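You operate a simulated robot arm through the tools that you are given. There is no shell and no other tool. Be economical: measure what you need, move in short steps, check, and stop when the job is done.

The job below is to be done with a simulated robot arm. You get a single attempt, and the scene is never put back.

TASK
Take the white air card and put it in the blue order tote. Then take the purple-knob disc and leave it on top of the black box set. Then fetch the blue clamp and set it on the panel of the light box. Do these in the order given. Set down upright: blue clamp.

Only the result counts: the job must be done as asked and must still hold three seconds after the hand-in. Knocking over, shifting, dropping, spilling or breaking anything else fails it.

THE ROBOT
A 6-joint arm with a two-finger parallel gripper on a trunk, on a base that drives. Base frame: it is fixed to the floor where the robot stands at the start and does not move with it; the origin is under the middle of the robot, x ahead of it, y to its left, z up. Readings come in mm, degrees, newtons and seconds.
With the tool pointing down near the work surface it reaches from about 340 to 820 mm from the robot's upright axis, wherever it stands. Its first joint turns from -166.0 to 166.0 degrees. Places, roughly: black box set (25x20x5 cm) [-4100, -4700, 900]; blue clamp [-3250, -4750, 1000]; blue order tote [0, 3000, 750]; panel of the light box (16x16 cm) [-3820, -4740, 920]; purple-knob disc (13x13x5 cm) [-600, -4800, 900]. Payload 3.43 kg.
The tool frame sits at the grasp point between the pads (the TCP): z along the fingers, y along the line on which they close. The tips reach 34 mm beyond it. Largest opening 128 mm; finger width 24, thickness 12; the body of the gripper, 48 by 130 mm, starts 96 mm behind the TCP.
Orientation is told as [roll, pitch, yaw] about the base's x, y, z axes, in that order, counted from this pose: with the fingers straight down and closing along the base's y, the tool's x points along the base's -x, its y along +y and its z along -z.

THE INTERFACE
- The arm moves only by the tool jog_arm. Its argument "targets" is a list of rows, each an object of numbers (a shift or turn left out is 0, a gripper value left out holds the last): "tx", "ty", "tz": the shift along the tool's x, y, z in mm; "wx", "wy", "wz": the turn, a rotation vector about the tool's x, y, z in degrees; "fingers": the finger opening in mm, from 0 to 128. In form: [{"tx": .., "ty": .., "tz": .., "wx": .., "wy": .., "wz": .., "fingers": ..}, ...]. A call has 1 to 8 rows; each row is the pose to reach, as a shift and turn from the pose commanded when the call began, along the tool's axes at that moment. Each row takes 0.2 s and may step no farther than 50 mm and 8.6 degrees from the row before; otherwise, or with a gripper value out of range, the whole call is refused. Where a pose cannot be reached the arm comes as near as it can. A force on the tool above 40 N (or 10 N above the force at the start of the call, whichever is more), or a blocked arm, ends the call early, and 0.2 s more pass. Each finger travels about 45 mm/s and halts on what it meets, pressing with about 25 N; the grip force reading is that of the motor and also rises with nothing between the fingers. The clock runs only during rows and for 0.2 s after the last one: add rows that repeat a pose to give the fingers time. The reply holds the time, the measured pose of the TCP, the force on the tool along the base axes, the opening and the grip force, in the units named above and with some noise, with the torque about the TCP (base axes, N m) and any sound that the robot's microphone picked up.
- Cameras (640 x 400 px; columns grow to the right, rows downward): "scene" is now at [4.2, 100.5, 1508.5]; the picture's right is [-0.65, -0.76, 0.00], its down [-0.54, 0.46, -0.70] and it looks along [0.54, -0.45, -0.71] (base axes); focal length 273 px, centre (320, 200). "wrist" rides on the gripper at [76, -11, -160] in the tool frame; the picture's right is [0.15, 0.99, 0.00], its down [-0.88, 0.13, -0.45] and it looks along [-0.45, 0.07, 0.89] (tool axes); focal length 234 px, centre (320, 200). There is no depth. A picture from a camera that has moved, and an enlarged one, comes with that camera's place and axes in the base frame and with its lens.
- camera(camera): a new picture of that camera. It takes no simulated time.
- drive_base(legs): drives the robot by 1 to 6 legs, each [ahead, turn to the left] in mm and degrees, along the robot's own axes; the way and the turn of a leg run together, so that a leg with both is an arc; at most 1500 mm and 180 degrees a leg. The arm and the cameras ride along, it lands a little off, and it stops where it bumps. It gives what a move gives.
- turn_head(pan, tilt): turns the head with the scene camera to pan (to the left, within 155 degrees either way) and tilt (down, from -29 to 69), counted from straight ahead of the robot. It gives what a move gives.
- enlarge(camera, box): a new picture of the part [left, top, right, bottom] of that camera's present view, enlarged. It takes no simulated time.
- finish_job(): hands the job in; it is judged then, once.

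Work in short steps. Places have to be worked out from the pictures, the camera data and where the tool is seen: move nearer, look again, correct. Check each grasp and each placing, and mend what went wrong. You have 165 turns and 128 pictures in all, those below and enlarged ones among them. Open the gripper and draw the arm clear of the work before you hand the job in, unless the task says otherwise; then end with one line.

The tools are called after ">>>" as name(argument=value, ...) on one line, values as JSON. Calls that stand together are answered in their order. jog_arm: Moves the arm, as the interface text tells. Its arguments: {"type":"object","properties":{"targets":{"type":"array"}},"required":["targets"]} The other tools are called the same way: drive_base (legs) drives the base; turn_head (pan, tilt) turns the head that bears the scene camera; camera (camera) takes a picture; enlarge (camera, box) takes an enlarged picture of a part of a camera's view; finish_job () hands the job in.

At the start:

```text
time_s: 0.0
position: [385.5, -210.7, 1126.9]
orientation: [0.0, -0.1, -0.2]
force: [-0.5, 0.8, 0.1]
moment: [0.0, 0.0, -0.02]
gripper_width: 128.0
finger_force: 0.0
robot x, y, heading: [-0.6, -5.2, 0.0]
head pan, tilt: [-40.2, 45.4]
```

scene: 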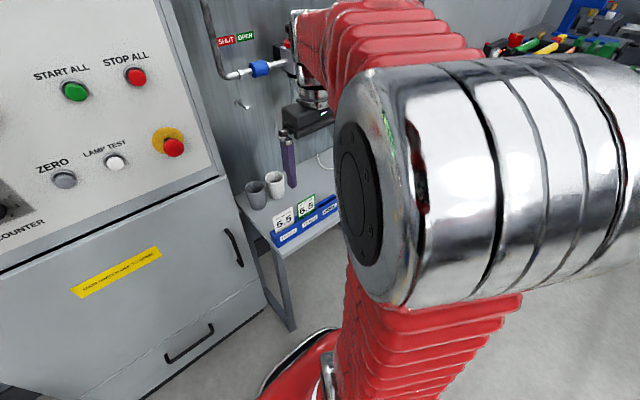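
wrist: 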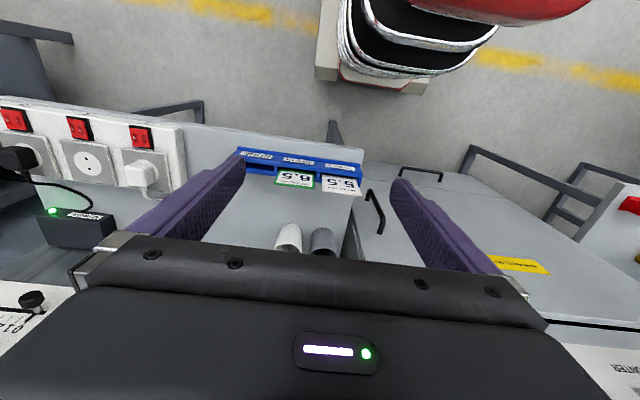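

The pictures show a small bench with a blue rack holding two cards; I look closer to read the labels.

>>> enlarge(camera="scene", box=[230, 160, 350, 260])

>>> enlarge(camera="wrist", box=[200, 120, 400, 270])

```text
4.00 times, centred on (290, 210) of scene
camera zoom: at [4.2, 100.5, 1508.5], right [-0.65, -0.76, 0.0], down [-0.54, 0.46, -0.7], along [0.54, -0.45, -0.71], focal length 1092 px, centre (440, 160)
```

zoom: 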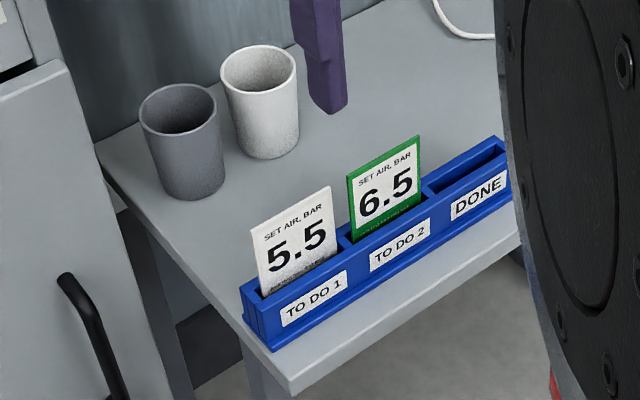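

```text
2.67 times, centred on (300, 195) of wrist
camera zoom: at [309.9, -222.6, 1287.7], right [-0.14, 0.99, 0.0], down [0.88, 0.13, 0.46], along [0.45, 0.06, -0.89], focal length 624 px, centre (373, 213)
```

zoom: 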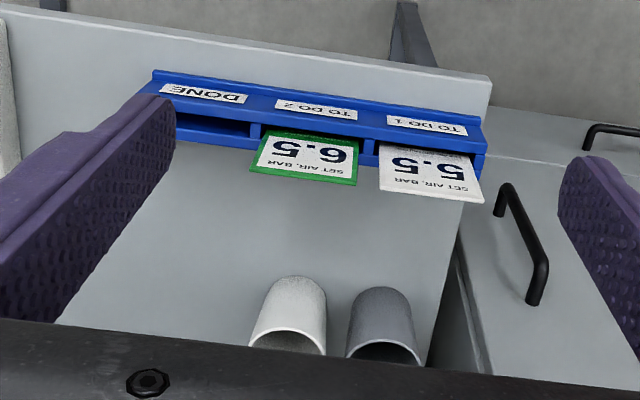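

The white 5.5 card sits in the TO DO 1 slot, triangulated at about (480, -158, 880), with the rack running along y. I turn the gripper so it closes along x, at height.

>>> jog_arm(targets=[{"wz": -8.5}, {"wz": -17}, {"wz": -25.5}, {"wz": -34}, {"wz": -42.5}, {"wz": -51}, {"wz": -59.5}, {"wz": -68}])

>>> jog_arm(targets=[{"wz": -7.3}, {"wz": -14.6}, {"wz": -22}])

>>> camera(camera="wrist")

>>> camera(camera="scene")

```text
time_s: 1.8
position: [386.1, -211.6, 1128.8]
orientation: [-0.1, 0.1, 67.9]
force: [-0.1, 0.3, -0.4]
moment: [-0.01, 0.0, 0.01]
gripper_width: 127.7
finger_force: 0.0
robot x, y, heading: [-0.1, -4.9, -0.1]
head pan, tilt: [-40.2, 45.4]
```

```text
time_s: 2.6
position: [384.9, -211.8, 1127.6]
orientation: [-0.1, 0.0, 89.9]
force: [-0.7, -0.3, -0.1]
moment: [-0.01, -0.01, 0.02]
gripper_width: 127.9
finger_force: 0.1
robot x, y, heading: [-1.9, -2.5, 0.1]
head pan, tilt: [-40.2, 45.4]
```

```text
123 pictures are left
camera wrist: at [397.0, -287.7, 1288.2], right [-0.99, -0.14, 0.0], down [-0.13, 0.88, 0.46], along [-0.06, 0.45, -0.89], focal length 234 px, centre (320, 200)
```

wrist: 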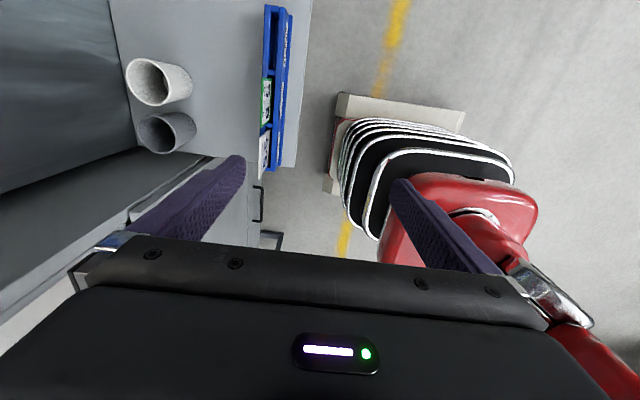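

```text
122 pictures are left
camera scene: at [4.2, 100.5, 1508.5], right [-0.65, -0.76, 0.0], down [-0.54, 0.46, -0.7], along [0.54, -0.45, -0.71], focal length 273 px, centre (320, 200)
```

scene: 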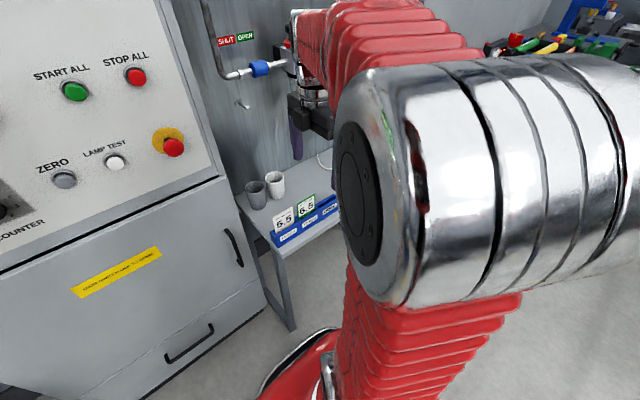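

Card seen edge-on at x≈479, y≈-163, consistent with before. I move above it to z≈1000 with the fingers partly closed, and look again.

>>> jog_arm(targets=[{"ty": -30, "tx": -16, "tz": 0, "fingers": 60}, {"ty": -60, "tx": -33, "tz": 10, "fingers": 60}, {"ty": -94, "tx": -50, "tz": 30, "fingers": 60}, {"ty": -94, "tx": -50, "tz": 78, "fingers": 60}, {"ty": -94, "tx": -50, "tz": 127, "fingers": 60}])

>>> camera(camera="wrist")

>>> enlarge(camera="scene", box=[220, 120, 380, 260])

```text
time_s: 3.8
position: [482.0, -163.2, 999.9]
orientation: [-0.2, 0.0, 89.7]
force: [-0.5, -0.3, -0.1]
moment: [0.03, -0.03, 0.03]
gripper_width: 60.0
finger_force: 0.1
robot x, y, heading: [-0.1, -5.6, 0.0]
head pan, tilt: [-40.2, 45.4]
```

```text
121 pictures are left
camera wrist: at [493.2, -238.9, 1160.9], right [-0.99, -0.14, 0.0], down [-0.13, 0.88, 0.46], along [-0.06, 0.45, -0.89], focal length 234 px, centre (320, 200)
```

wrist: 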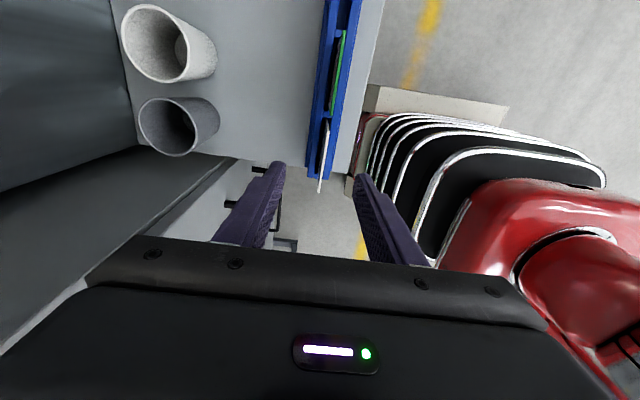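

```text
2.86 times, centred on (300, 190) of scene
camera zoom: at [4.2, 100.5, 1508.5], right [-0.65, -0.76, 0.0], down [-0.54, 0.46, -0.7], along [0.54, -0.45, -0.71], focal length 780 px, centre (377, 229)
```

zoom: 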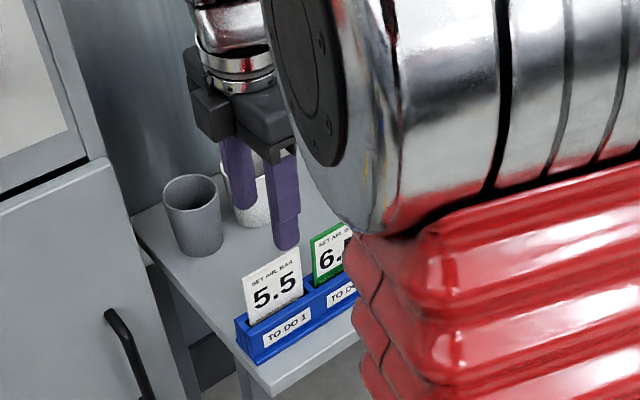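

The card's top edge is at x≈480, y from -207 to -128, z≈918, so the tool is centred over it. I descend to z≈905.

>>> jog_arm(targets=[{"tz": 35, "tx": 2}, {"tz": 65, "tx": 2}, {"tz": 85, "tx": 2}, {"tz": 95, "tx": 2}])

>>> camera(camera="wrist")

>>> enlarge(camera="scene", box=[220, 120, 380, 260])

```text
time_s: 4.8
position: [480.9, -163.9, 906.1]
orientation: [-0.1, 0.0, 89.7]
force: [-0.8, 0.2, -1.0]
moment: [-0.01, 0.05, 0.0]
gripper_width: 59.9
finger_force: 0.0
robot x, y, heading: [3.2, -2.1, -0.1]
head pan, tilt: [-40.2, 45.4]
```

```text
119 pictures are left
camera wrist: at [490.9, -239.9, 1066.4], right [-0.99, -0.14, 0.0], down [-0.13, 0.88, 0.46], along [-0.06, 0.45, -0.89], focal length 234 px, centre (320, 200)
```

wrist: 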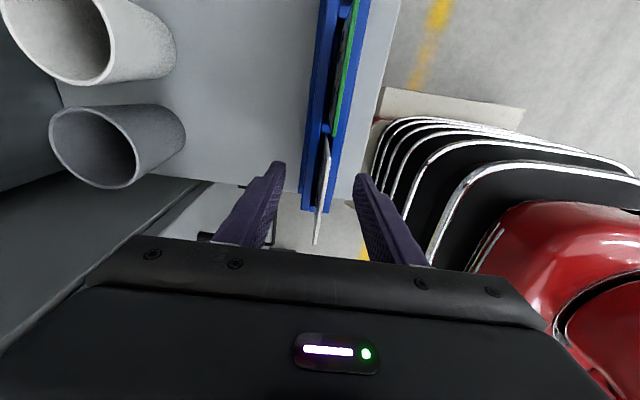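

```text
2.86 times, centred on (300, 190) of scene
camera zoom: at [4.3, 100.5, 1508.5], right [-0.65, -0.76, 0.0], down [-0.54, 0.46, -0.7], along [0.54, -0.45, -0.71], focal length 780 px, centre (377, 229)
```

zoom: 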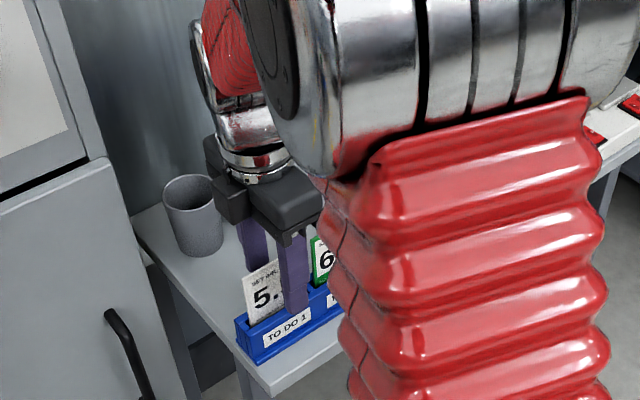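

The fingers straddle the card with no contact. I shift slightly to +y and close.

>>> jog_arm(targets=[{"tx": -6}, {"tx": -6, "fingers": 0}, {"tx": -6, "fingers": 0}, {"tx": -6, "fingers": 0}, {"tx": -6, "fingers": 0}, {"tx": -6, "fingers": 0}])

>>> camera(camera="wrist")

```text
time_s: 6.2
position: [478.7, -157.3, 906.3]
orientation: [0.0, -0.1, 89.8]
force: [-0.3, -0.1, 0.3]
moment: [-0.03, -0.01, 0.03]
gripper_width: 2.0
finger_force: 24.7
robot x, y, heading: [-2.8, -4.3, -0.0]
head pan, tilt: [-40.2, 45.4]
```

```text
117 pictures are left
camera wrist: at [490.8, -233.3, 1066.3], right [-0.99, -0.14, 0.0], down [-0.13, 0.88, 0.46], along [-0.06, 0.45, -0.89], focal length 234 px, centre (320, 200)
```

wrist: 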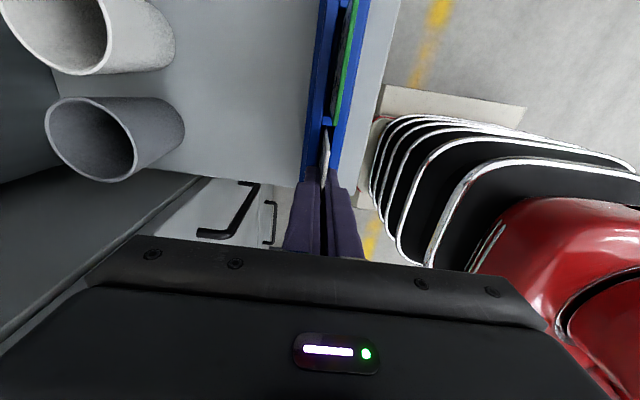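

The card is gripped (2 mm). I lift it straight up.

>>> jog_arm(targets=[{"tz": -20}, {"tz": -45}, {"tz": -80}, {"tz": -120}, {"tz": -165}, {"tz": -210}, {"tz": -250}])

>>> camera(camera="wrist")

>>> camera(camera="scene")

```text
time_s: 7.8
position: [480.6, -159.9, 1156.9]
orientation: [-0.1, 0.0, 89.8]
force: [-0.8, -0.4, 0.8]
moment: [0.0, 0.02, 0.02]
gripper_width: 2.1
finger_force: 24.5
robot x, y, heading: [-5.0, -0.4, 0.4]
head pan, tilt: [-40.2, 45.4]
```

```text
116 pictures are left
camera wrist: at [491.0, -235.8, 1316.7], right [-0.99, -0.14, 0.0], down [-0.13, 0.88, 0.46], along [-0.06, 0.45, -0.89], focal length 234 px, centre (320, 200)
```

wrist: 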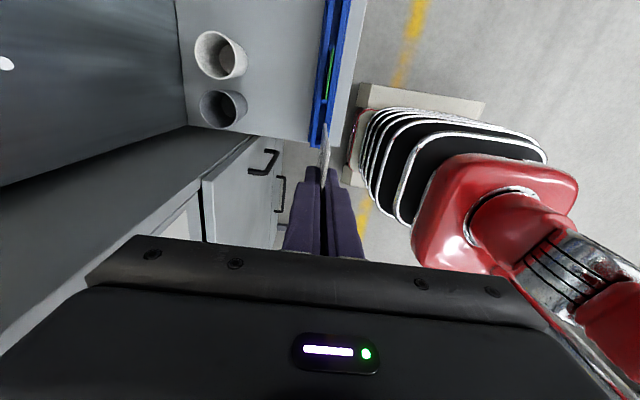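

```text
115 pictures are left
camera scene: at [4.4, 100.5, 1508.5], right [-0.65, -0.76, 0.0], down [-0.54, 0.46, -0.7], along [0.54, -0.45, -0.71], focal length 273 px, centre (320, 200)
```

scene: 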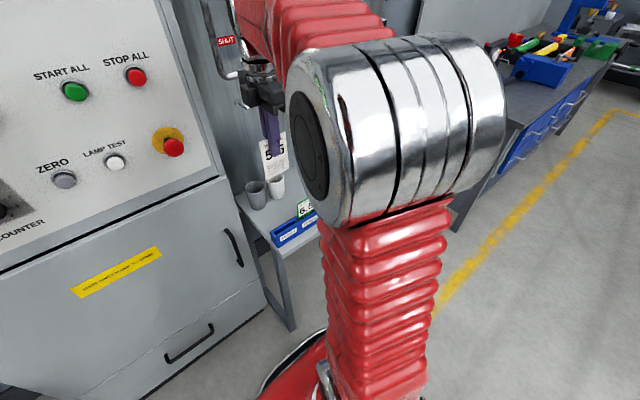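

The card is out. I look around with the head (left and behind) before driving.

>>> turn_head(pan=60, tilt=25)

>>> camera(camera="scene")

>>> turn_head(pan=140, tilt=25)

>>> camera(camera="scene")

>>> turn_head(pan=-140, tilt=25)

>>> camera(camera="scene")

>>> turn_head(pan=-80, tilt=20)

>>> camera(camera="scene")

```text
time_s: 9.6
position: [480.1, -159.6, 1156.4]
orientation: [-0.1, 0.1, 89.7]
force: [0.6, -0.4, -0.2]
moment: [-0.02, -0.03, 0.01]
gripper_width: 2.2
finger_force: 25.0
robot x, y, heading: [3.5, -6.4, -0.1]
head pan, tilt: [60.0, 25.0]
```

```text
114 pictures are left
camera scene: at [-11.4, 232.5, 1539.6], right [0.87, -0.5, 0.0], down [-0.21, -0.37, -0.91], along [0.45, 0.78, -0.42], focal length 273 px, centre (320, 200)
```

scene: 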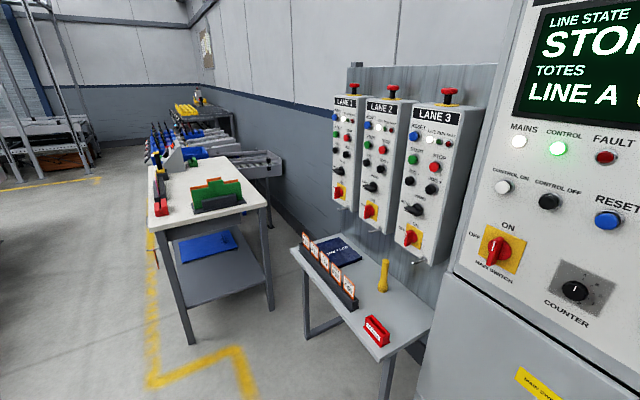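

```text
time_s: 11.1
position: [479.9, -159.9, 1155.0]
orientation: [0.0, -0.1, 89.8]
force: [0.0, -0.3, -0.5]
moment: [-0.02, -0.01, 0.0]
gripper_width: 1.9
finger_force: 24.8
robot x, y, heading: [-3.7, -5.4, -0.1]
head pan, tilt: [140.0, 25.0]
```

```text
113 pictures are left
camera scene: at [-128.1, 212.1, 1539.7], right [0.64, 0.77, 0.0], down [0.32, -0.27, -0.91], along [-0.69, 0.58, -0.42], focal length 273 px, centre (320, 200)
```

scene: 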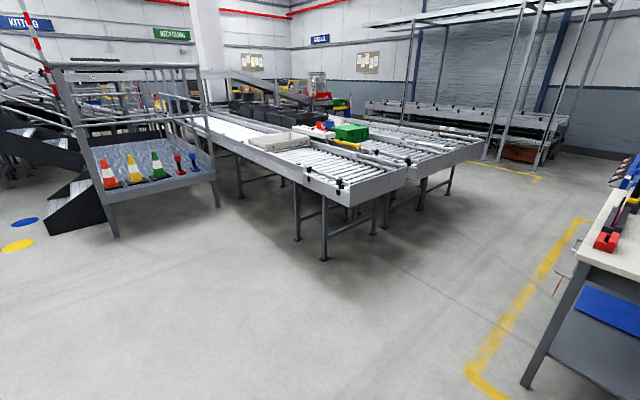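

```text
time_s: 15.0
position: [479.7, -159.4, 1155.3]
orientation: [-0.1, -0.1, 89.7]
force: [-0.2, 0.2, 0.3]
moment: [0.01, 0.02, 0.01]
gripper_width: 2.2
finger_force: 24.6
robot x, y, heading: [0.1, -5.5, 0.2]
head pan, tilt: [-140.0, 25.0]
```

```text
112 pictures are left
camera scene: at [-128.1, 93.6, 1539.7], right [-0.64, 0.77, 0.0], down [0.32, 0.27, -0.91], along [-0.69, -0.58, -0.42], focal length 273 px, centre (320, 200)
```

scene: 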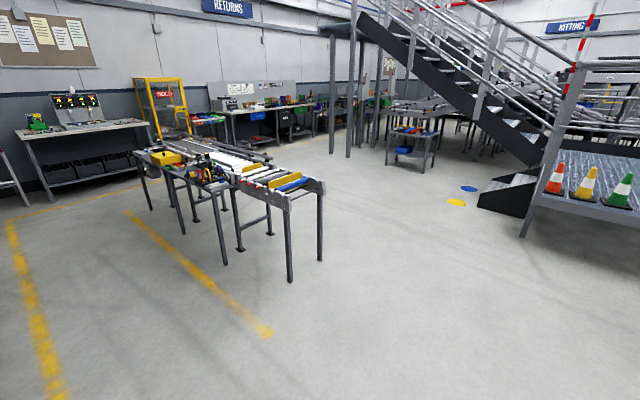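

```text
time_s: 16.3
position: [480.4, -159.7, 1155.7]
orientation: [0.0, -0.1, 89.6]
force: [-0.3, 0.0, 0.6]
moment: [0.02, 0.02, 0.02]
gripper_width: 1.9
finger_force: 25.2
robot x, y, heading: [-2.1, 1.0, -0.1]
head pan, tilt: [-80.0, 20.0]
```

```text
111 pictures are left
camera scene: at [-41.5, 61.1, 1547.7], right [-0.98, -0.17, 0.0], down [-0.06, 0.34, -0.94], along [0.16, -0.93, -0.34], focal length 273 px, centre (320, 200)
```

scene: 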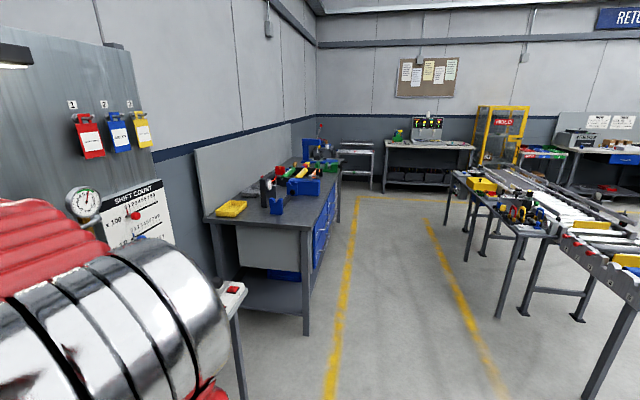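

The tote at (0, 3000) should appear behind the white bench to the left. I look that way enlarged.

>>> turn_head(pan=85, tilt=25)

>>> camera(camera="scene")

>>> enlarge(camera="scene", box=[230, 100, 430, 260])

```text
time_s: 18.8
position: [480.3, -160.9, 1156.3]
orientation: [-0.1, -0.1, 89.7]
force: [0.1, 0.1, -0.4]
moment: [0.01, -0.01, 0.02]
gripper_width: 2.1
finger_force: 24.8
robot x, y, heading: [-1.1, -3.0, 0.1]
head pan, tilt: [85.0, 25.0]
```

```text
110 pictures are left
camera scene: at [-49.4, 244.6, 1539.7], right [1.0, -0.09, 0.0], down [-0.04, -0.42, -0.91], along [0.08, 0.9, -0.42], focal length 273 px, centre (320, 200)
```

scene: 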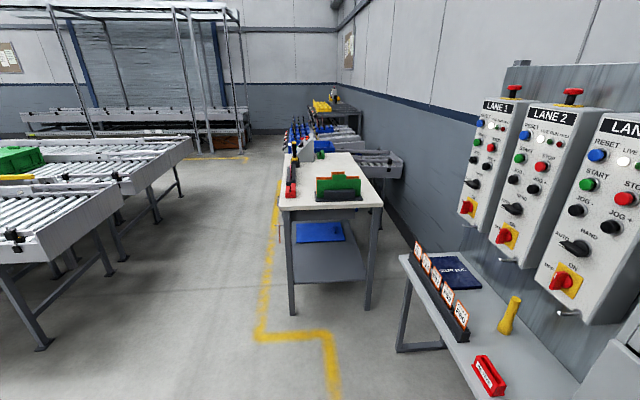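

```text
2.50 times, centred on (330, 180) of scene
camera zoom: at [-49.4, 244.6, 1539.7], right [1.0, -0.09, 0.0], down [-0.04, -0.42, -0.91], along [0.08, 0.9, -0.42], focal length 683 px, centre (295, 250)
```

zoom: 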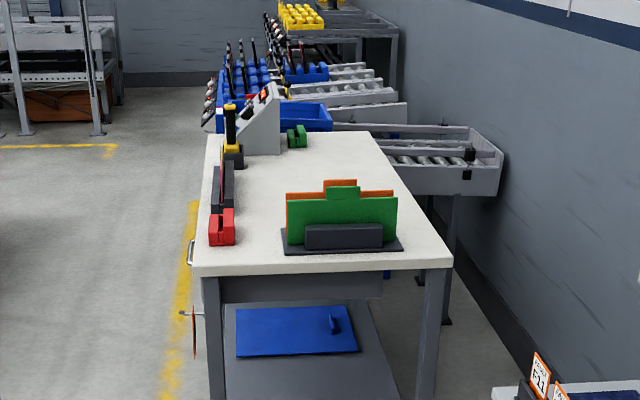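

The corridor between bench (x≈-120) and conveyor ends (x≈-1330) is open. I back up 700 mm, turn left and drive 1.5 m along it, then look.

>>> jog_arm(targets=[{"ty": 45}, {"ty": 90, "tz": -20}])

>>> drive_base(legs=[[-680, 0], [0, 90], [1500, 0]])

>>> turn_head(pan=-30, tilt=30)

>>> camera(camera="scene")

>>> camera(camera="wrist")

```text
time_s: 19.4
position: [393.0, -156.8, 1176.2]
orientation: [0.0, 0.0, 89.9]
force: [0.2, -0.2, -0.8]
moment: [-0.02, 0.03, 0.01]
gripper_width: 2.0
finger_force: 24.8
robot x, y, heading: [2.6, -5.4, -0.1]
head pan, tilt: [85.0, 25.0]
```

```text
time_s: 39.0
position: [-525.2, 1896.0, 1175.4]
orientation: [0.0, 0.0, -179.8]
force: [-0.2, 1.0, -0.4]
moment: [-0.01, 0.02, -0.01]
gripper_width: 1.9
finger_force: 24.6
robot x, y, heading: [-672.6, 1501.0, 90.4]
head pan, tilt: [85.0, 25.0]
```

```text
time_s: 41.0
position: [-526.3, 1896.3, 1176.0]
orientation: [-0.1, 0.0, -179.8]
force: [-0.5, -0.2, 0.0]
moment: [-0.05, -0.04, -0.02]
gripper_width: 1.9
finger_force: 24.9
robot x, y, heading: [-674.5, 1505.9, 90.6]
head pan, tilt: [-30.0, 30.0]
```

```text
108 pictures are left
camera scene: at [-784.9, 1518.4, 1531.7], right [0.87, -0.49, 0.0], down [-0.25, -0.44, -0.87], along [0.43, 0.75, -0.5], focal length 273 px, centre (320, 200)
```

scene: 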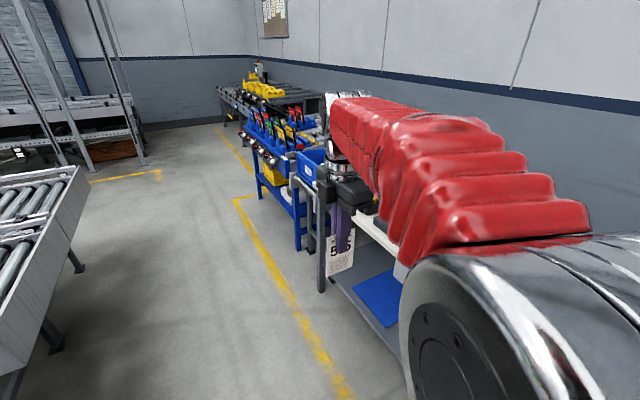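

```text
107 pictures are left
camera wrist: at [-449.8, 1907.0, 1336.4], right [0.15, -0.99, 0.0], down [-0.88, -0.13, 0.46], along [-0.45, -0.07, -0.89], focal length 234 px, centre (320, 200)
```

wrist: 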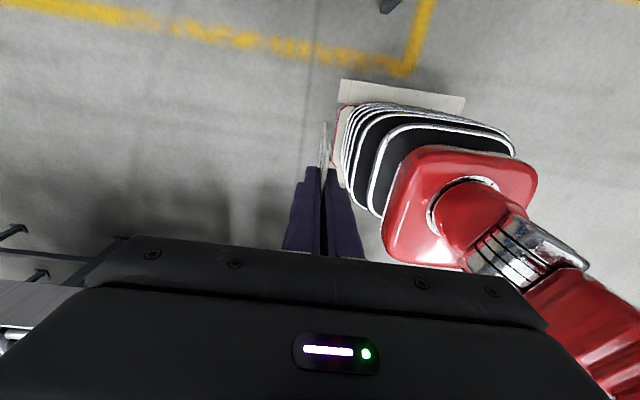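

The way is clear. I drive 1000 mm on and look at the tote.

>>> drive_base(legs=[[1000, 0]])

>>> turn_head(pan=-35, tilt=38)

>>> camera(camera="scene")

```text
time_s: 47.6
position: [-534.4, 2886.4, 1177.0]
orientation: [-0.1, 0.0, -179.8]
force: [-0.6, -0.4, 0.4]
moment: [-0.02, -0.01, -0.01]
gripper_width: 2.1
finger_force: 25.4
robot x, y, heading: [-685.3, 2494.6, 90.6]
head pan, tilt: [-30.0, 30.0]
```

```text
time_s: 48.3
position: [-534.2, 2887.3, 1175.7]
orientation: [0.0, 0.0, -179.9]
force: [0.0, 0.0, -1.0]
moment: [0.04, 0.01, 0.01]
gripper_width: 2.1
finger_force: 25.1
robot x, y, heading: [-685.1, 2491.8, 90.0]
head pan, tilt: [-35.0, 38.0]
```

```text
106 pictures are left
camera scene: at [-789.3, 2502.6, 1519.4], right [0.82, -0.57, 0.0], down [-0.35, -0.51, -0.79], along [0.45, 0.65, -0.62], focal length 273 px, centre (320, 200)
```

scene: 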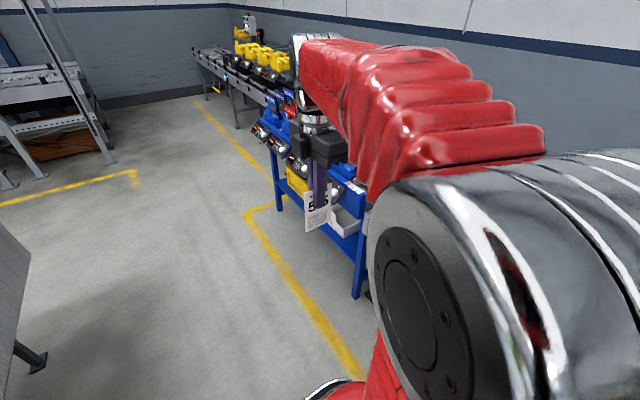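

The arm hides the tote; I look further right past it.

>>> turn_head(pan=-95, tilt=35)

>>> camera(camera="scene")

```text
time_s: 49.6
position: [-534.6, 2887.5, 1177.6]
orientation: [-0.1, 0.0, -179.9]
force: [-0.2, 0.0, -0.1]
moment: [-0.02, 0.0, 0.02]
gripper_width: 2.1
finger_force: 25.5
robot x, y, heading: [-682.9, 2497.8, 90.5]
head pan, tilt: [-95.0, 35.0]
```

```text
105 pictures are left
camera scene: at [-750.4, 2424.5, 1523.9], right [-0.08, -1.0, 0.0], down [-0.57, 0.04, -0.82], along [0.82, -0.06, -0.57], focal length 273 px, centre (320, 200)
```

scene: 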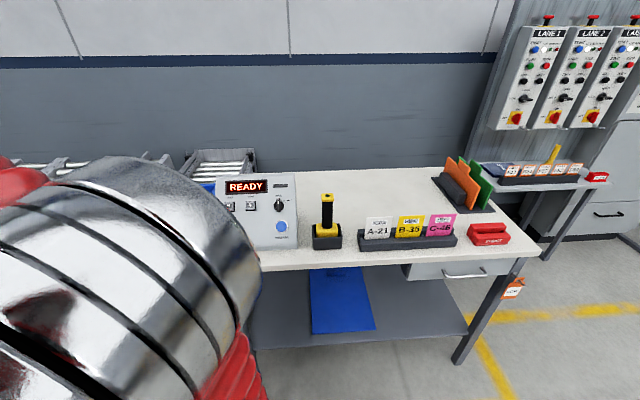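

Bench front is at x≈-210; the tote lies beyond the READY console. I go on north, back off a bit, and turn to face +x at y≈3000.

>>> drive_base(legs=[[770, 0], [0, -30], [-300, 0], [0, -60]])

>>> turn_head(pan=25, tilt=35)

>>> camera(camera="scene")

>>> turn_head(pan=-15, tilt=35)

>>> camera(camera="scene")

```text
time_s: 62.8
position: [-438.7, 2859.8, 1177.7]
orientation: [0.0, 0.0, 91.2]
force: [-0.4, 1.1, 0.1]
moment: [-0.01, -0.01, -0.01]
gripper_width: 2.1
finger_force: 25.2
robot x, y, heading: [-836.5, 3027.8, 2.0]
head pan, tilt: [-95.0, 35.0]
```

```text
time_s: 64.8
position: [-439.2, 2860.1, 1176.6]
orientation: [0.0, 0.1, 91.3]
force: [0.1, -0.2, -0.1]
moment: [-0.03, 0.02, -0.01]
gripper_width: 2.0
finger_force: 24.8
robot x, y, heading: [-839.2, 3029.4, 1.8]
head pan, tilt: [25.0, 35.0]
```

```text
104 pictures are left
camera scene: at [-821.7, 3221.5, 1523.9], right [0.45, -0.89, 0.0], down [-0.51, -0.26, -0.82], along [0.73, 0.37, -0.57], focal length 273 px, centre (320, 200)
```

scene: 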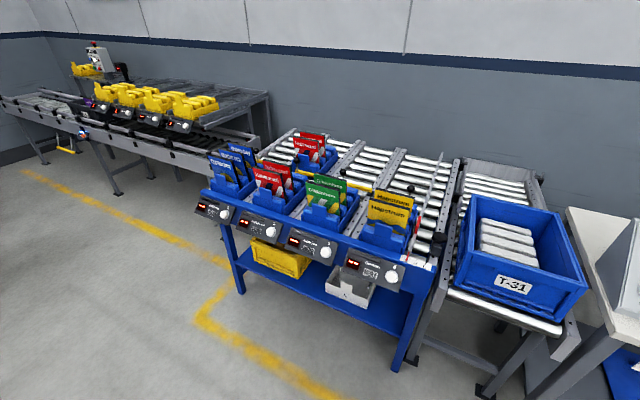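

```text
time_s: 65.8
position: [-438.4, 2860.4, 1177.1]
orientation: [-0.1, -0.1, 91.3]
force: [0.5, 0.2, -1.2]
moment: [0.01, 0.04, 0.02]
gripper_width: 2.0
finger_force: 24.5
robot x, y, heading: [-837.0, 3028.7, 2.3]
head pan, tilt: [-15.0, 35.0]
```

```text
103 pictures are left
camera scene: at [-814.3, 3161.9, 1523.9], right [-0.22, -0.97, 0.0], down [-0.56, 0.13, -0.82], along [0.8, -0.18, -0.57], focal length 273 px, centre (320, 200)
```

scene: 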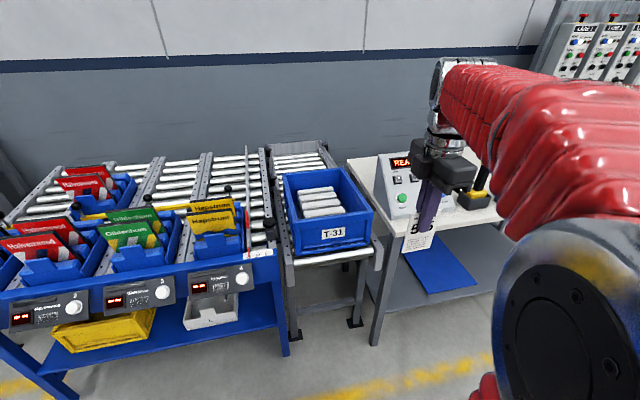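

The blue tote T-31 lies around x≈-160..150, y≈2970. I move the arm toward y≈2990 and drive ahead 200 mm, then look with the wrist camera.

>>> jog_arm(targets=[{"tx": -45}, {"tx": -90}, {"tx": -130}])

>>> drive_base(legs=[[200, 0]])

>>> camera(camera="wrist")

>>> camera(camera="scene")

```text
time_s: 66.7
position: [-441.7, 2991.7, 1177.8]
orientation: [-0.1, 0.0, 91.2]
force: [0.0, 0.0, 0.0]
moment: [-0.01, 0.02, 0.04]
gripper_width: 2.0
finger_force: 24.5
robot x, y, heading: [-836.8, 3026.8, 1.9]
head pan, tilt: [-15.0, 35.0]
```

```text
time_s: 68.5
position: [-241.5, 2999.3, 1177.0]
orientation: [-0.1, 0.0, 91.2]
force: [0.0, -0.6, 0.3]
moment: [0.0, -0.03, 0.03]
gripper_width: 2.0
finger_force: 25.1
robot x, y, heading: [-633.1, 3040.5, 2.0]
head pan, tilt: [-15.0, 35.0]
```

```text
102 pictures are left
camera wrist: at [-228.8, 2922.5, 1337.0], right [-0.99, -0.17, 0.0], down [-0.15, 0.88, 0.46], along [-0.08, 0.45, -0.89], focal length 234 px, centre (320, 200)
```

wrist: 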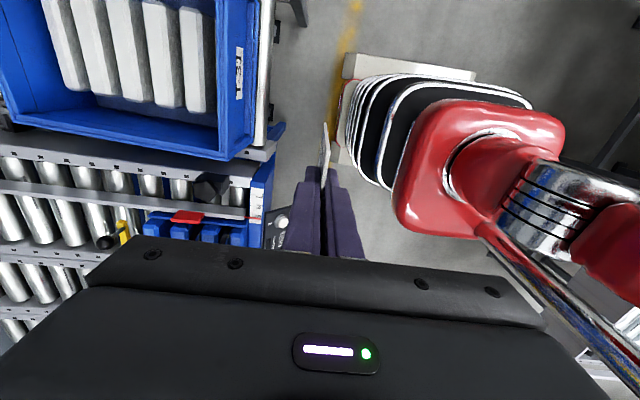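

```text
101 pictures are left
camera scene: at [-613.9, 3168.7, 1523.9], right [-0.23, -0.97, 0.0], down [-0.56, 0.13, -0.82], along [0.8, -0.19, -0.57], focal length 273 px, centre (320, 200)
```

scene: 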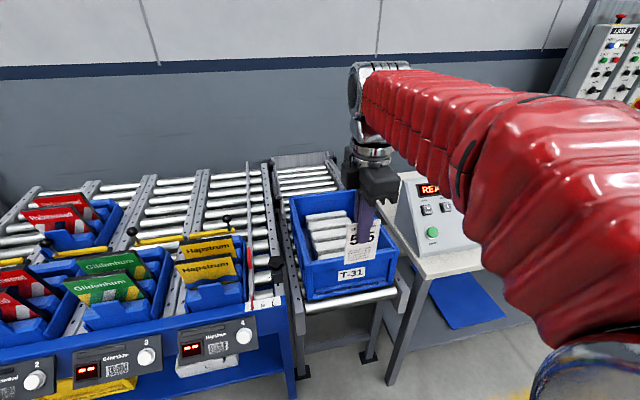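

Triangulation puts the tote front at x≈-82, label centre y≈2938, z≈850, with a free strip between the front wall and the white boxes. I move above that strip.

>>> jog_arm(targets=[{"tx": 15, "ty": -45}, {"tx": 30, "ty": -90}, {"tx": 45, "ty": -135}, {"tx": 60, "ty": -180}, {"tx": 65, "ty": -208}, {"tx": 65, "ty": -208, "tz": 45}, {"tx": 65, "ty": -208, "tz": 90}])

>>> camera(camera="wrist")

>>> enlarge(camera="scene", box=[260, 130, 440, 310])

```text
time_s: 70.2
position: [-30.9, 2936.5, 1085.9]
orientation: [-0.1, 0.1, 91.2]
force: [-0.8, -0.5, -0.8]
moment: [0.02, -0.02, -0.03]
gripper_width: 2.0
finger_force: 24.9
robot x, y, heading: [-637.6, 3037.1, 1.9]
head pan, tilt: [-15.0, 35.0]
```

```text
100 pictures are left
camera wrist: at [-18.8, 2860.1, 1246.9], right [-0.99, -0.17, 0.0], down [-0.15, 0.88, 0.45], along [-0.07, 0.45, -0.89], focal length 234 px, centre (320, 200)
```

wrist: 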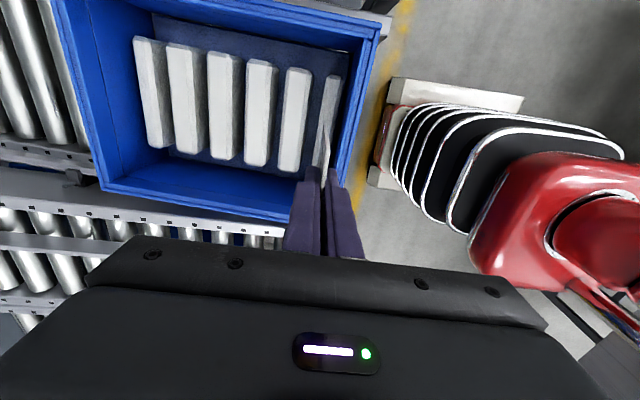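

```text
2.22 times, centred on (350, 220) of scene
camera zoom: at [-613.6, 3168.7, 1523.9], right [-0.23, -0.97, 0.0], down [-0.56, 0.13, -0.82], along [0.8, -0.19, -0.57], focal length 607 px, centre (253, 156)
```

zoom: 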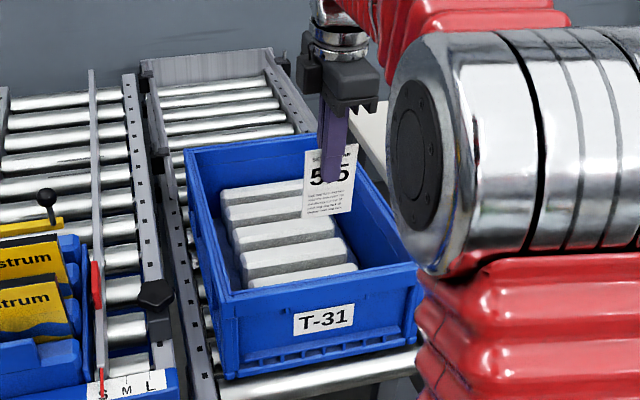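

The boxes fill nearly the whole length, so I'll lay the card on top of them in the tote's middle. I move to x≈100 and down to z≈960, then check.

>>> jog_arm(targets=[{"ty": -45}, {"ty": -90}, {"ty": -125}, {"ty": -125, "tz": 45}, {"ty": -125, "tz": 90}, {"ty": -125, "tz": 125}])

>>> camera(camera="wrist")

>>> enlarge(camera="scene", box=[260, 130, 440, 310])

```text
time_s: 71.5
position: [92.0, 2940.3, 962.8]
orientation: [0.0, -0.1, 91.2]
force: [0.3, 0.0, 0.2]
moment: [-0.01, 0.0, 0.0]
gripper_width: 2.0
finger_force: 24.5
robot x, y, heading: [-638.7, 3036.3, 1.7]
head pan, tilt: [-15.0, 35.0]
```

```text
98 pictures are left
camera wrist: at [105.2, 2864.5, 1123.0], right [-0.99, -0.17, 0.0], down [-0.15, 0.88, 0.46], along [-0.07, 0.45, -0.89], focal length 234 px, centre (320, 200)
```

wrist: 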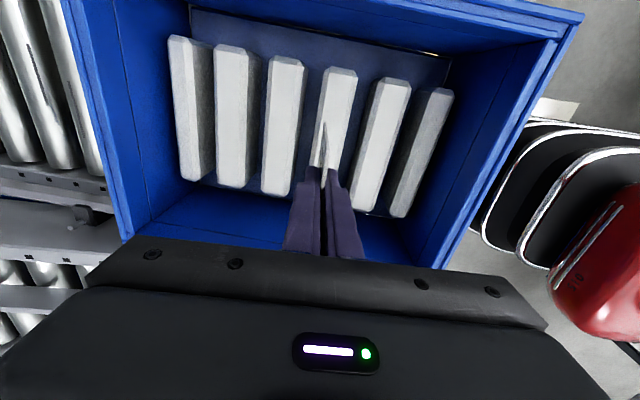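

```text
2.22 times, centred on (350, 220) of scene
camera zoom: at [-613.5, 3168.7, 1523.9], right [-0.23, -0.97, 0.0], down [-0.56, 0.13, -0.82], along [0.8, -0.19, -0.57], focal length 607 px, centre (253, 156)
```

zoom: 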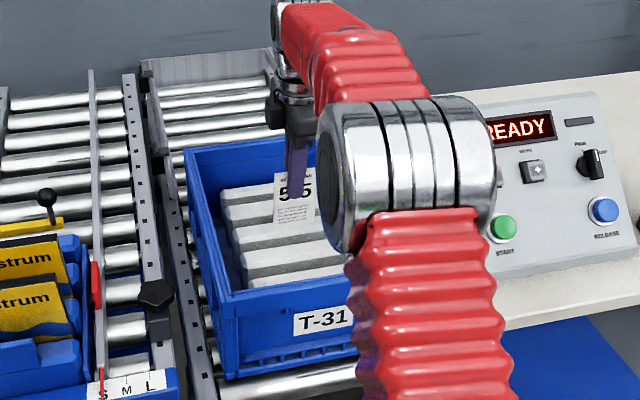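

The card is over the middle of the boxes. I lower in small steps watching the force.

>>> jog_arm(targets=[{"tz": 25}, {"tz": 45}, {"tz": 60}])

>>> camera(camera="wrist")

>>> enlarge(camera="scene", box=[280, 150, 380, 250])

```text
time_s: 72.3
position: [94.4, 2942.1, 905.9]
orientation: [-0.4, 0.1, 91.3]
force: [2.5, -0.4, 20.9]
moment: [0.01, -0.19, 0.02]
gripper_width: 2.5
finger_force: 24.8
robot x, y, heading: [-636.6, 3032.5, 1.8]
head pan, tilt: [-15.0, 35.0]
```

```text
96 pictures are left
camera wrist: at [105.9, 2865.4, 1065.5], right [-0.99, -0.17, -0.01], down [-0.15, 0.88, 0.45], along [-0.07, 0.45, -0.89], focal length 234 px, centre (320, 200)
```

wrist: 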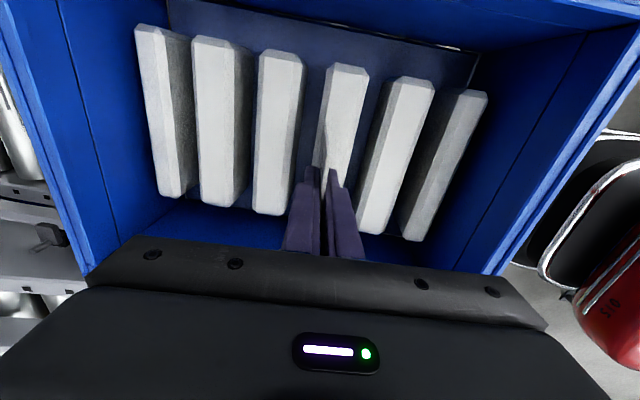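

```text
4.00 times, centred on (330, 200) of scene
camera zoom: at [-614.1, 3168.7, 1523.9], right [-0.23, -0.97, 0.0], down [-0.56, 0.13, -0.82], along [0.8, -0.19, -0.57], focal length 1092 px, centre (280, 200)
```

zoom: 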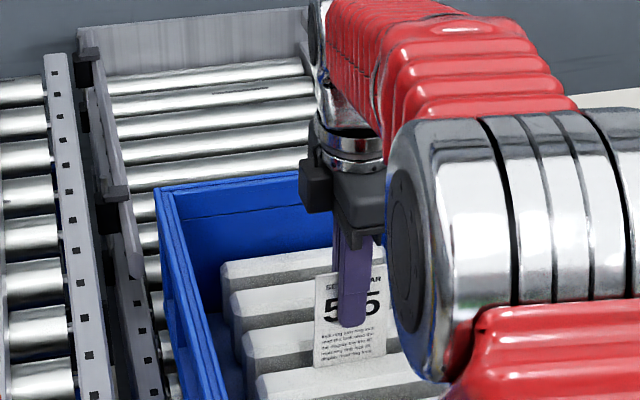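

The card touches the box top (≈21 N). I back off 3 mm and open.

>>> jog_arm(targets=[{"tz": -6}, {"tz": -6}, {"tz": -6, "fingers": 20}, {"tz": -6, "fingers": 40}, {"tz": -6, "fingers": 40}, {"tz": -6, "fingers": 40}])

>>> camera(camera="wrist")

```text
time_s: 73.8
position: [93.1, 2941.6, 908.7]
orientation: [0.0, 0.1, 91.2]
force: [-0.4, 0.2, 0.8]
moment: [0.0, 0.02, 0.01]
gripper_width: 39.9
finger_force: 0.1
robot x, y, heading: [-639.5, 3035.0, 1.6]
head pan, tilt: [-15.0, 35.0]
```

```text
94 pictures are left
camera wrist: at [106.1, 2865.2, 1068.5], right [-0.99, -0.17, 0.0], down [-0.15, 0.88, 0.46], along [-0.08, 0.45, -0.89], focal length 234 px, centre (320, 200)
```

wrist: 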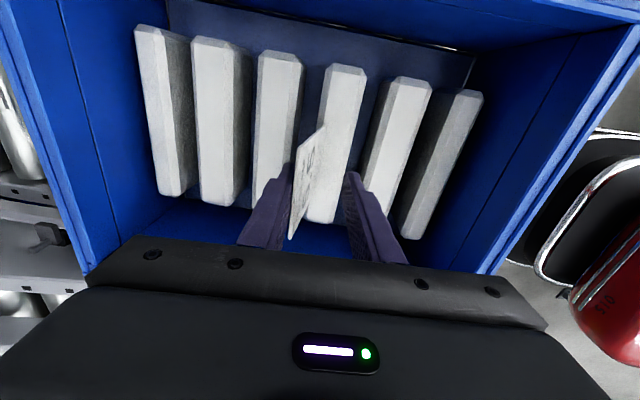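

The card leans on one finger; I open further and rise.

>>> jog_arm(targets=[{"fingers": 70}, {"fingers": 100}, {"fingers": 100}, {"tz": -30}, {"tz": -70}, {"tz": -115}, {"tz": -160}, {"tz": -205}])

>>> camera(camera="wrist")

```text
time_s: 75.5
position: [92.8, 2943.2, 1113.9]
orientation: [0.0, -0.2, 91.1]
force: [0.8, -0.2, -0.1]
moment: [0.01, 0.03, -0.03]
gripper_width: 100.3
finger_force: 0.0
robot x, y, heading: [-634.8, 3031.5, 2.2]
head pan, tilt: [-15.0, 35.0]
```

```text
93 pictures are left
camera wrist: at [105.5, 2866.7, 1274.2], right [-0.99, -0.17, 0.0], down [-0.15, 0.88, 0.46], along [-0.08, 0.45, -0.89], focal length 234 px, centre (320, 200)
```

wrist: 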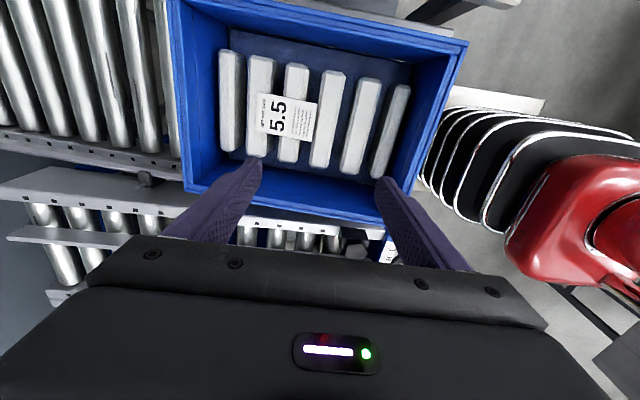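

The card lies flat in the tote. Now I raise and retract the arm, back off, turn toward -y and head down the aisle toward the purple-knob disc bench.

>>> jog_arm(targets=[{"tz": -25, "ty": 40}, {"tz": -50, "ty": 80}, {"tz": -60, "ty": 125}, {"tz": -60, "ty": 170}, {"tz": -60, "ty": 215}, {"tz": -60, "ty": 260}, {"tz": -60, "ty": 300}, {"tz": -60, "ty": 330}])

>>> drive_base(legs=[[-160, 0], [0, -88], [1500, 0], [1500, 0]])

>>> turn_head(pan=15, tilt=25)

>>> camera(camera="scene")

```text
time_s: 77.3
position: [-237.8, 2934.2, 1172.1]
orientation: [-0.1, 0.1, 91.2]
force: [-0.6, 0.1, -0.1]
moment: [0.0, 0.02, 0.0]
gripper_width: 100.3
finger_force: 0.0
robot x, y, heading: [-635.4, 3033.7, 2.0]
head pan, tilt: [-15.0, 35.0]
```

```text
time_s: 103.2
position: [-689.8, -394.2, 1172.6]
orientation: [0.0, 0.0, 1.4]
force: [-0.8, 1.0, 0.1]
moment: [-0.01, 0.02, -0.02]
gripper_width: 99.9
finger_force: 0.0
robot x, y, heading: [-590.6, 3.8, -87.9]
head pan, tilt: [-15.0, 35.0]
```

```text
time_s: 104.2
position: [-688.8, -394.4, 1173.0]
orientation: [-0.1, 0.0, 1.4]
force: [0.7, -0.7, 0.4]
moment: [0.0, -0.01, 0.01]
gripper_width: 100.0
finger_force: 0.1
robot x, y, heading: [-590.2, 8.0, -87.9]
head pan, tilt: [15.0, 25.0]
```

```text
92 pictures are left
camera scene: at [-407.5, -17.6, 1539.6], right [-0.96, -0.3, 0.0], down [-0.13, 0.4, -0.91], along [0.27, -0.87, -0.42], focal length 273 px, centre (320, 200)
```

scene: 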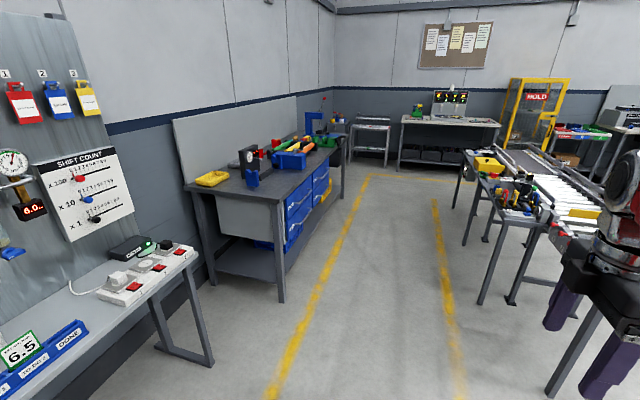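

The lane is clear with heading about right. I drive on to y≈-3300 and look at the bench.

>>> drive_base(legs=[[1500, 0.5], [1500, 0], [350, 0]])

>>> turn_head(pan=10, tilt=30)

>>> camera(camera="scene")

```text
time_s: 125.5
position: [-572.2, -3733.6, 1173.7]
orientation: [0.0, -0.1, 1.3]
force: [0.4, 0.0, 0.4]
moment: [-0.04, 0.05, 0.01]
gripper_width: 99.9
finger_force: 0.1
robot x, y, heading: [-474.8, -3337.5, -88.3]
head pan, tilt: [15.0, 25.0]
```

```text
time_s: 126.2
position: [-573.2, -3732.8, 1173.5]
orientation: [0.0, 0.0, 1.4]
force: [-0.7, 0.2, -1.1]
moment: [0.0, 0.01, 0.0]
gripper_width: 100.2
finger_force: 0.1
robot x, y, heading: [-478.8, -3333.0, -88.1]
head pan, tilt: [10.0, 30.0]
```

```text
91 pictures are left
camera scene: at [-298.3, -3358.8, 1531.7], right [-0.98, -0.21, 0.0], down [-0.11, 0.49, -0.87], along [0.18, -0.85, -0.5], focal length 273 px, centre (320, 200)
```

scene: 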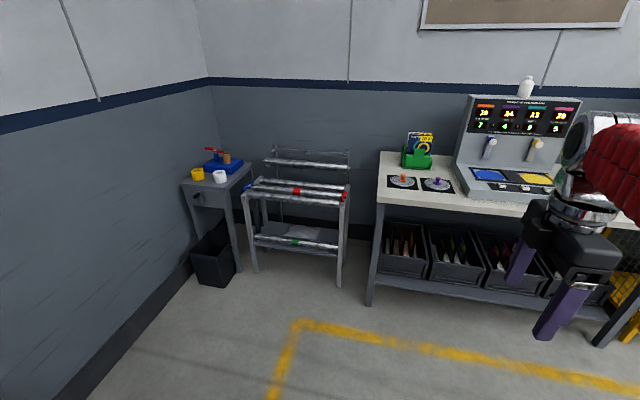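

>>> enlarge(camera="scene", box=[360, 120, 500, 220])

```text
4.00 times, centred on (430, 170) of scene
camera zoom: at [-298.3, -3358.8, 1531.7], right [-0.98, -0.21, 0.0], down [-0.11, 0.49, -0.87], along [0.18, -0.85, -0.5], focal length 1092 px, centre (-120, 320)
```

zoom: 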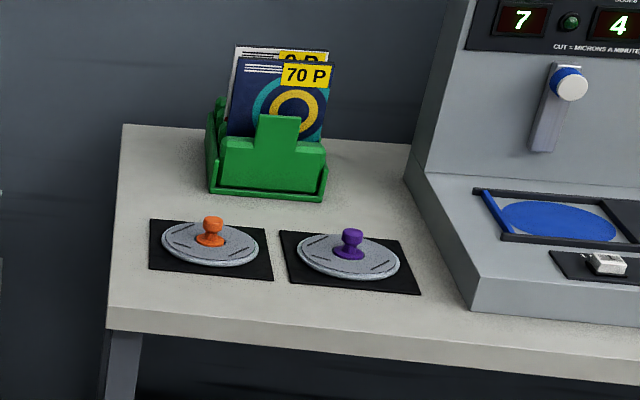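

The purple-knob disc is at about (-625, -4706, 905), with a console to its right (x<-700). I drive nearer and look again.

>>> drive_base(legs=[[720, 0]])

>>> turn_head(pan=0, tilt=45)

>>> camera(camera="scene")

>>> camera(camera="wrist")

```text
time_s: 131.2
position: [-543.2, -4453.4, 1174.2]
orientation: [0.0, -0.1, 1.5]
force: [0.5, -0.5, 0.1]
moment: [-0.01, 0.03, 0.04]
gripper_width: 100.0
finger_force: 0.1
robot x, y, heading: [-445.9, -4053.1, -87.7]
head pan, tilt: [10.0, 30.0]
```

```text
time_s: 132.0
position: [-543.2, -4453.0, 1174.3]
orientation: [0.0, 0.0, 1.6]
force: [-0.6, -0.1, 1.2]
moment: [0.0, 0.02, 0.01]
gripper_width: 100.3
finger_force: 0.0
robot x, y, heading: [-454.0, -4051.1, -87.7]
head pan, tilt: [0.0, 45.0]
```

```text
89 pictures are left
camera scene: at [-286.4, -4069.9, 1509.1], right [-1.0, -0.04, 0.0], down [-0.03, 0.71, -0.71], along [0.03, -0.71, -0.71], focal length 273 px, centre (320, 200)
```

scene: 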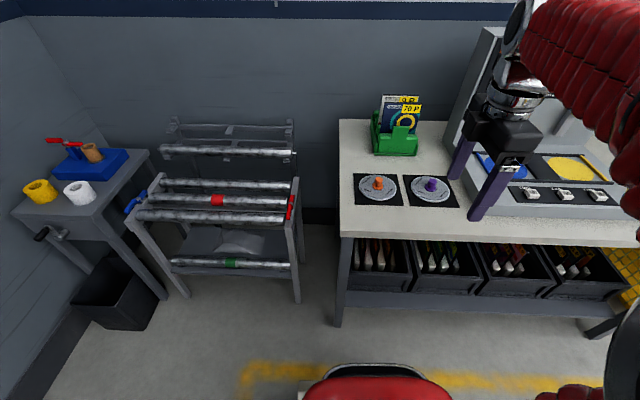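

```text
88 pictures are left
camera wrist: at [-618.7, -4466.3, 1334.3], right [-0.17, 0.98, 0.0], down [0.88, 0.15, 0.46], along [0.45, 0.08, -0.89], focal length 234 px, centre (320, 200)
```

wrist: 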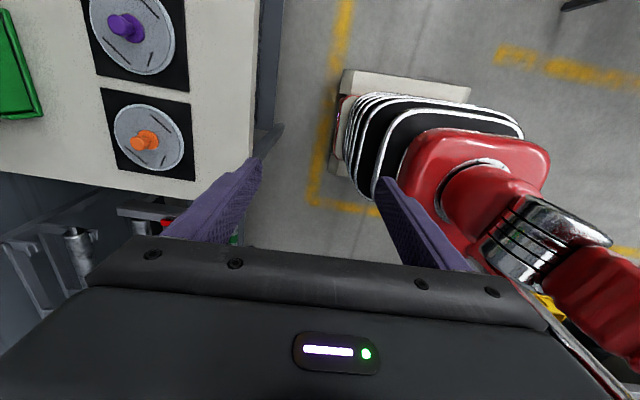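

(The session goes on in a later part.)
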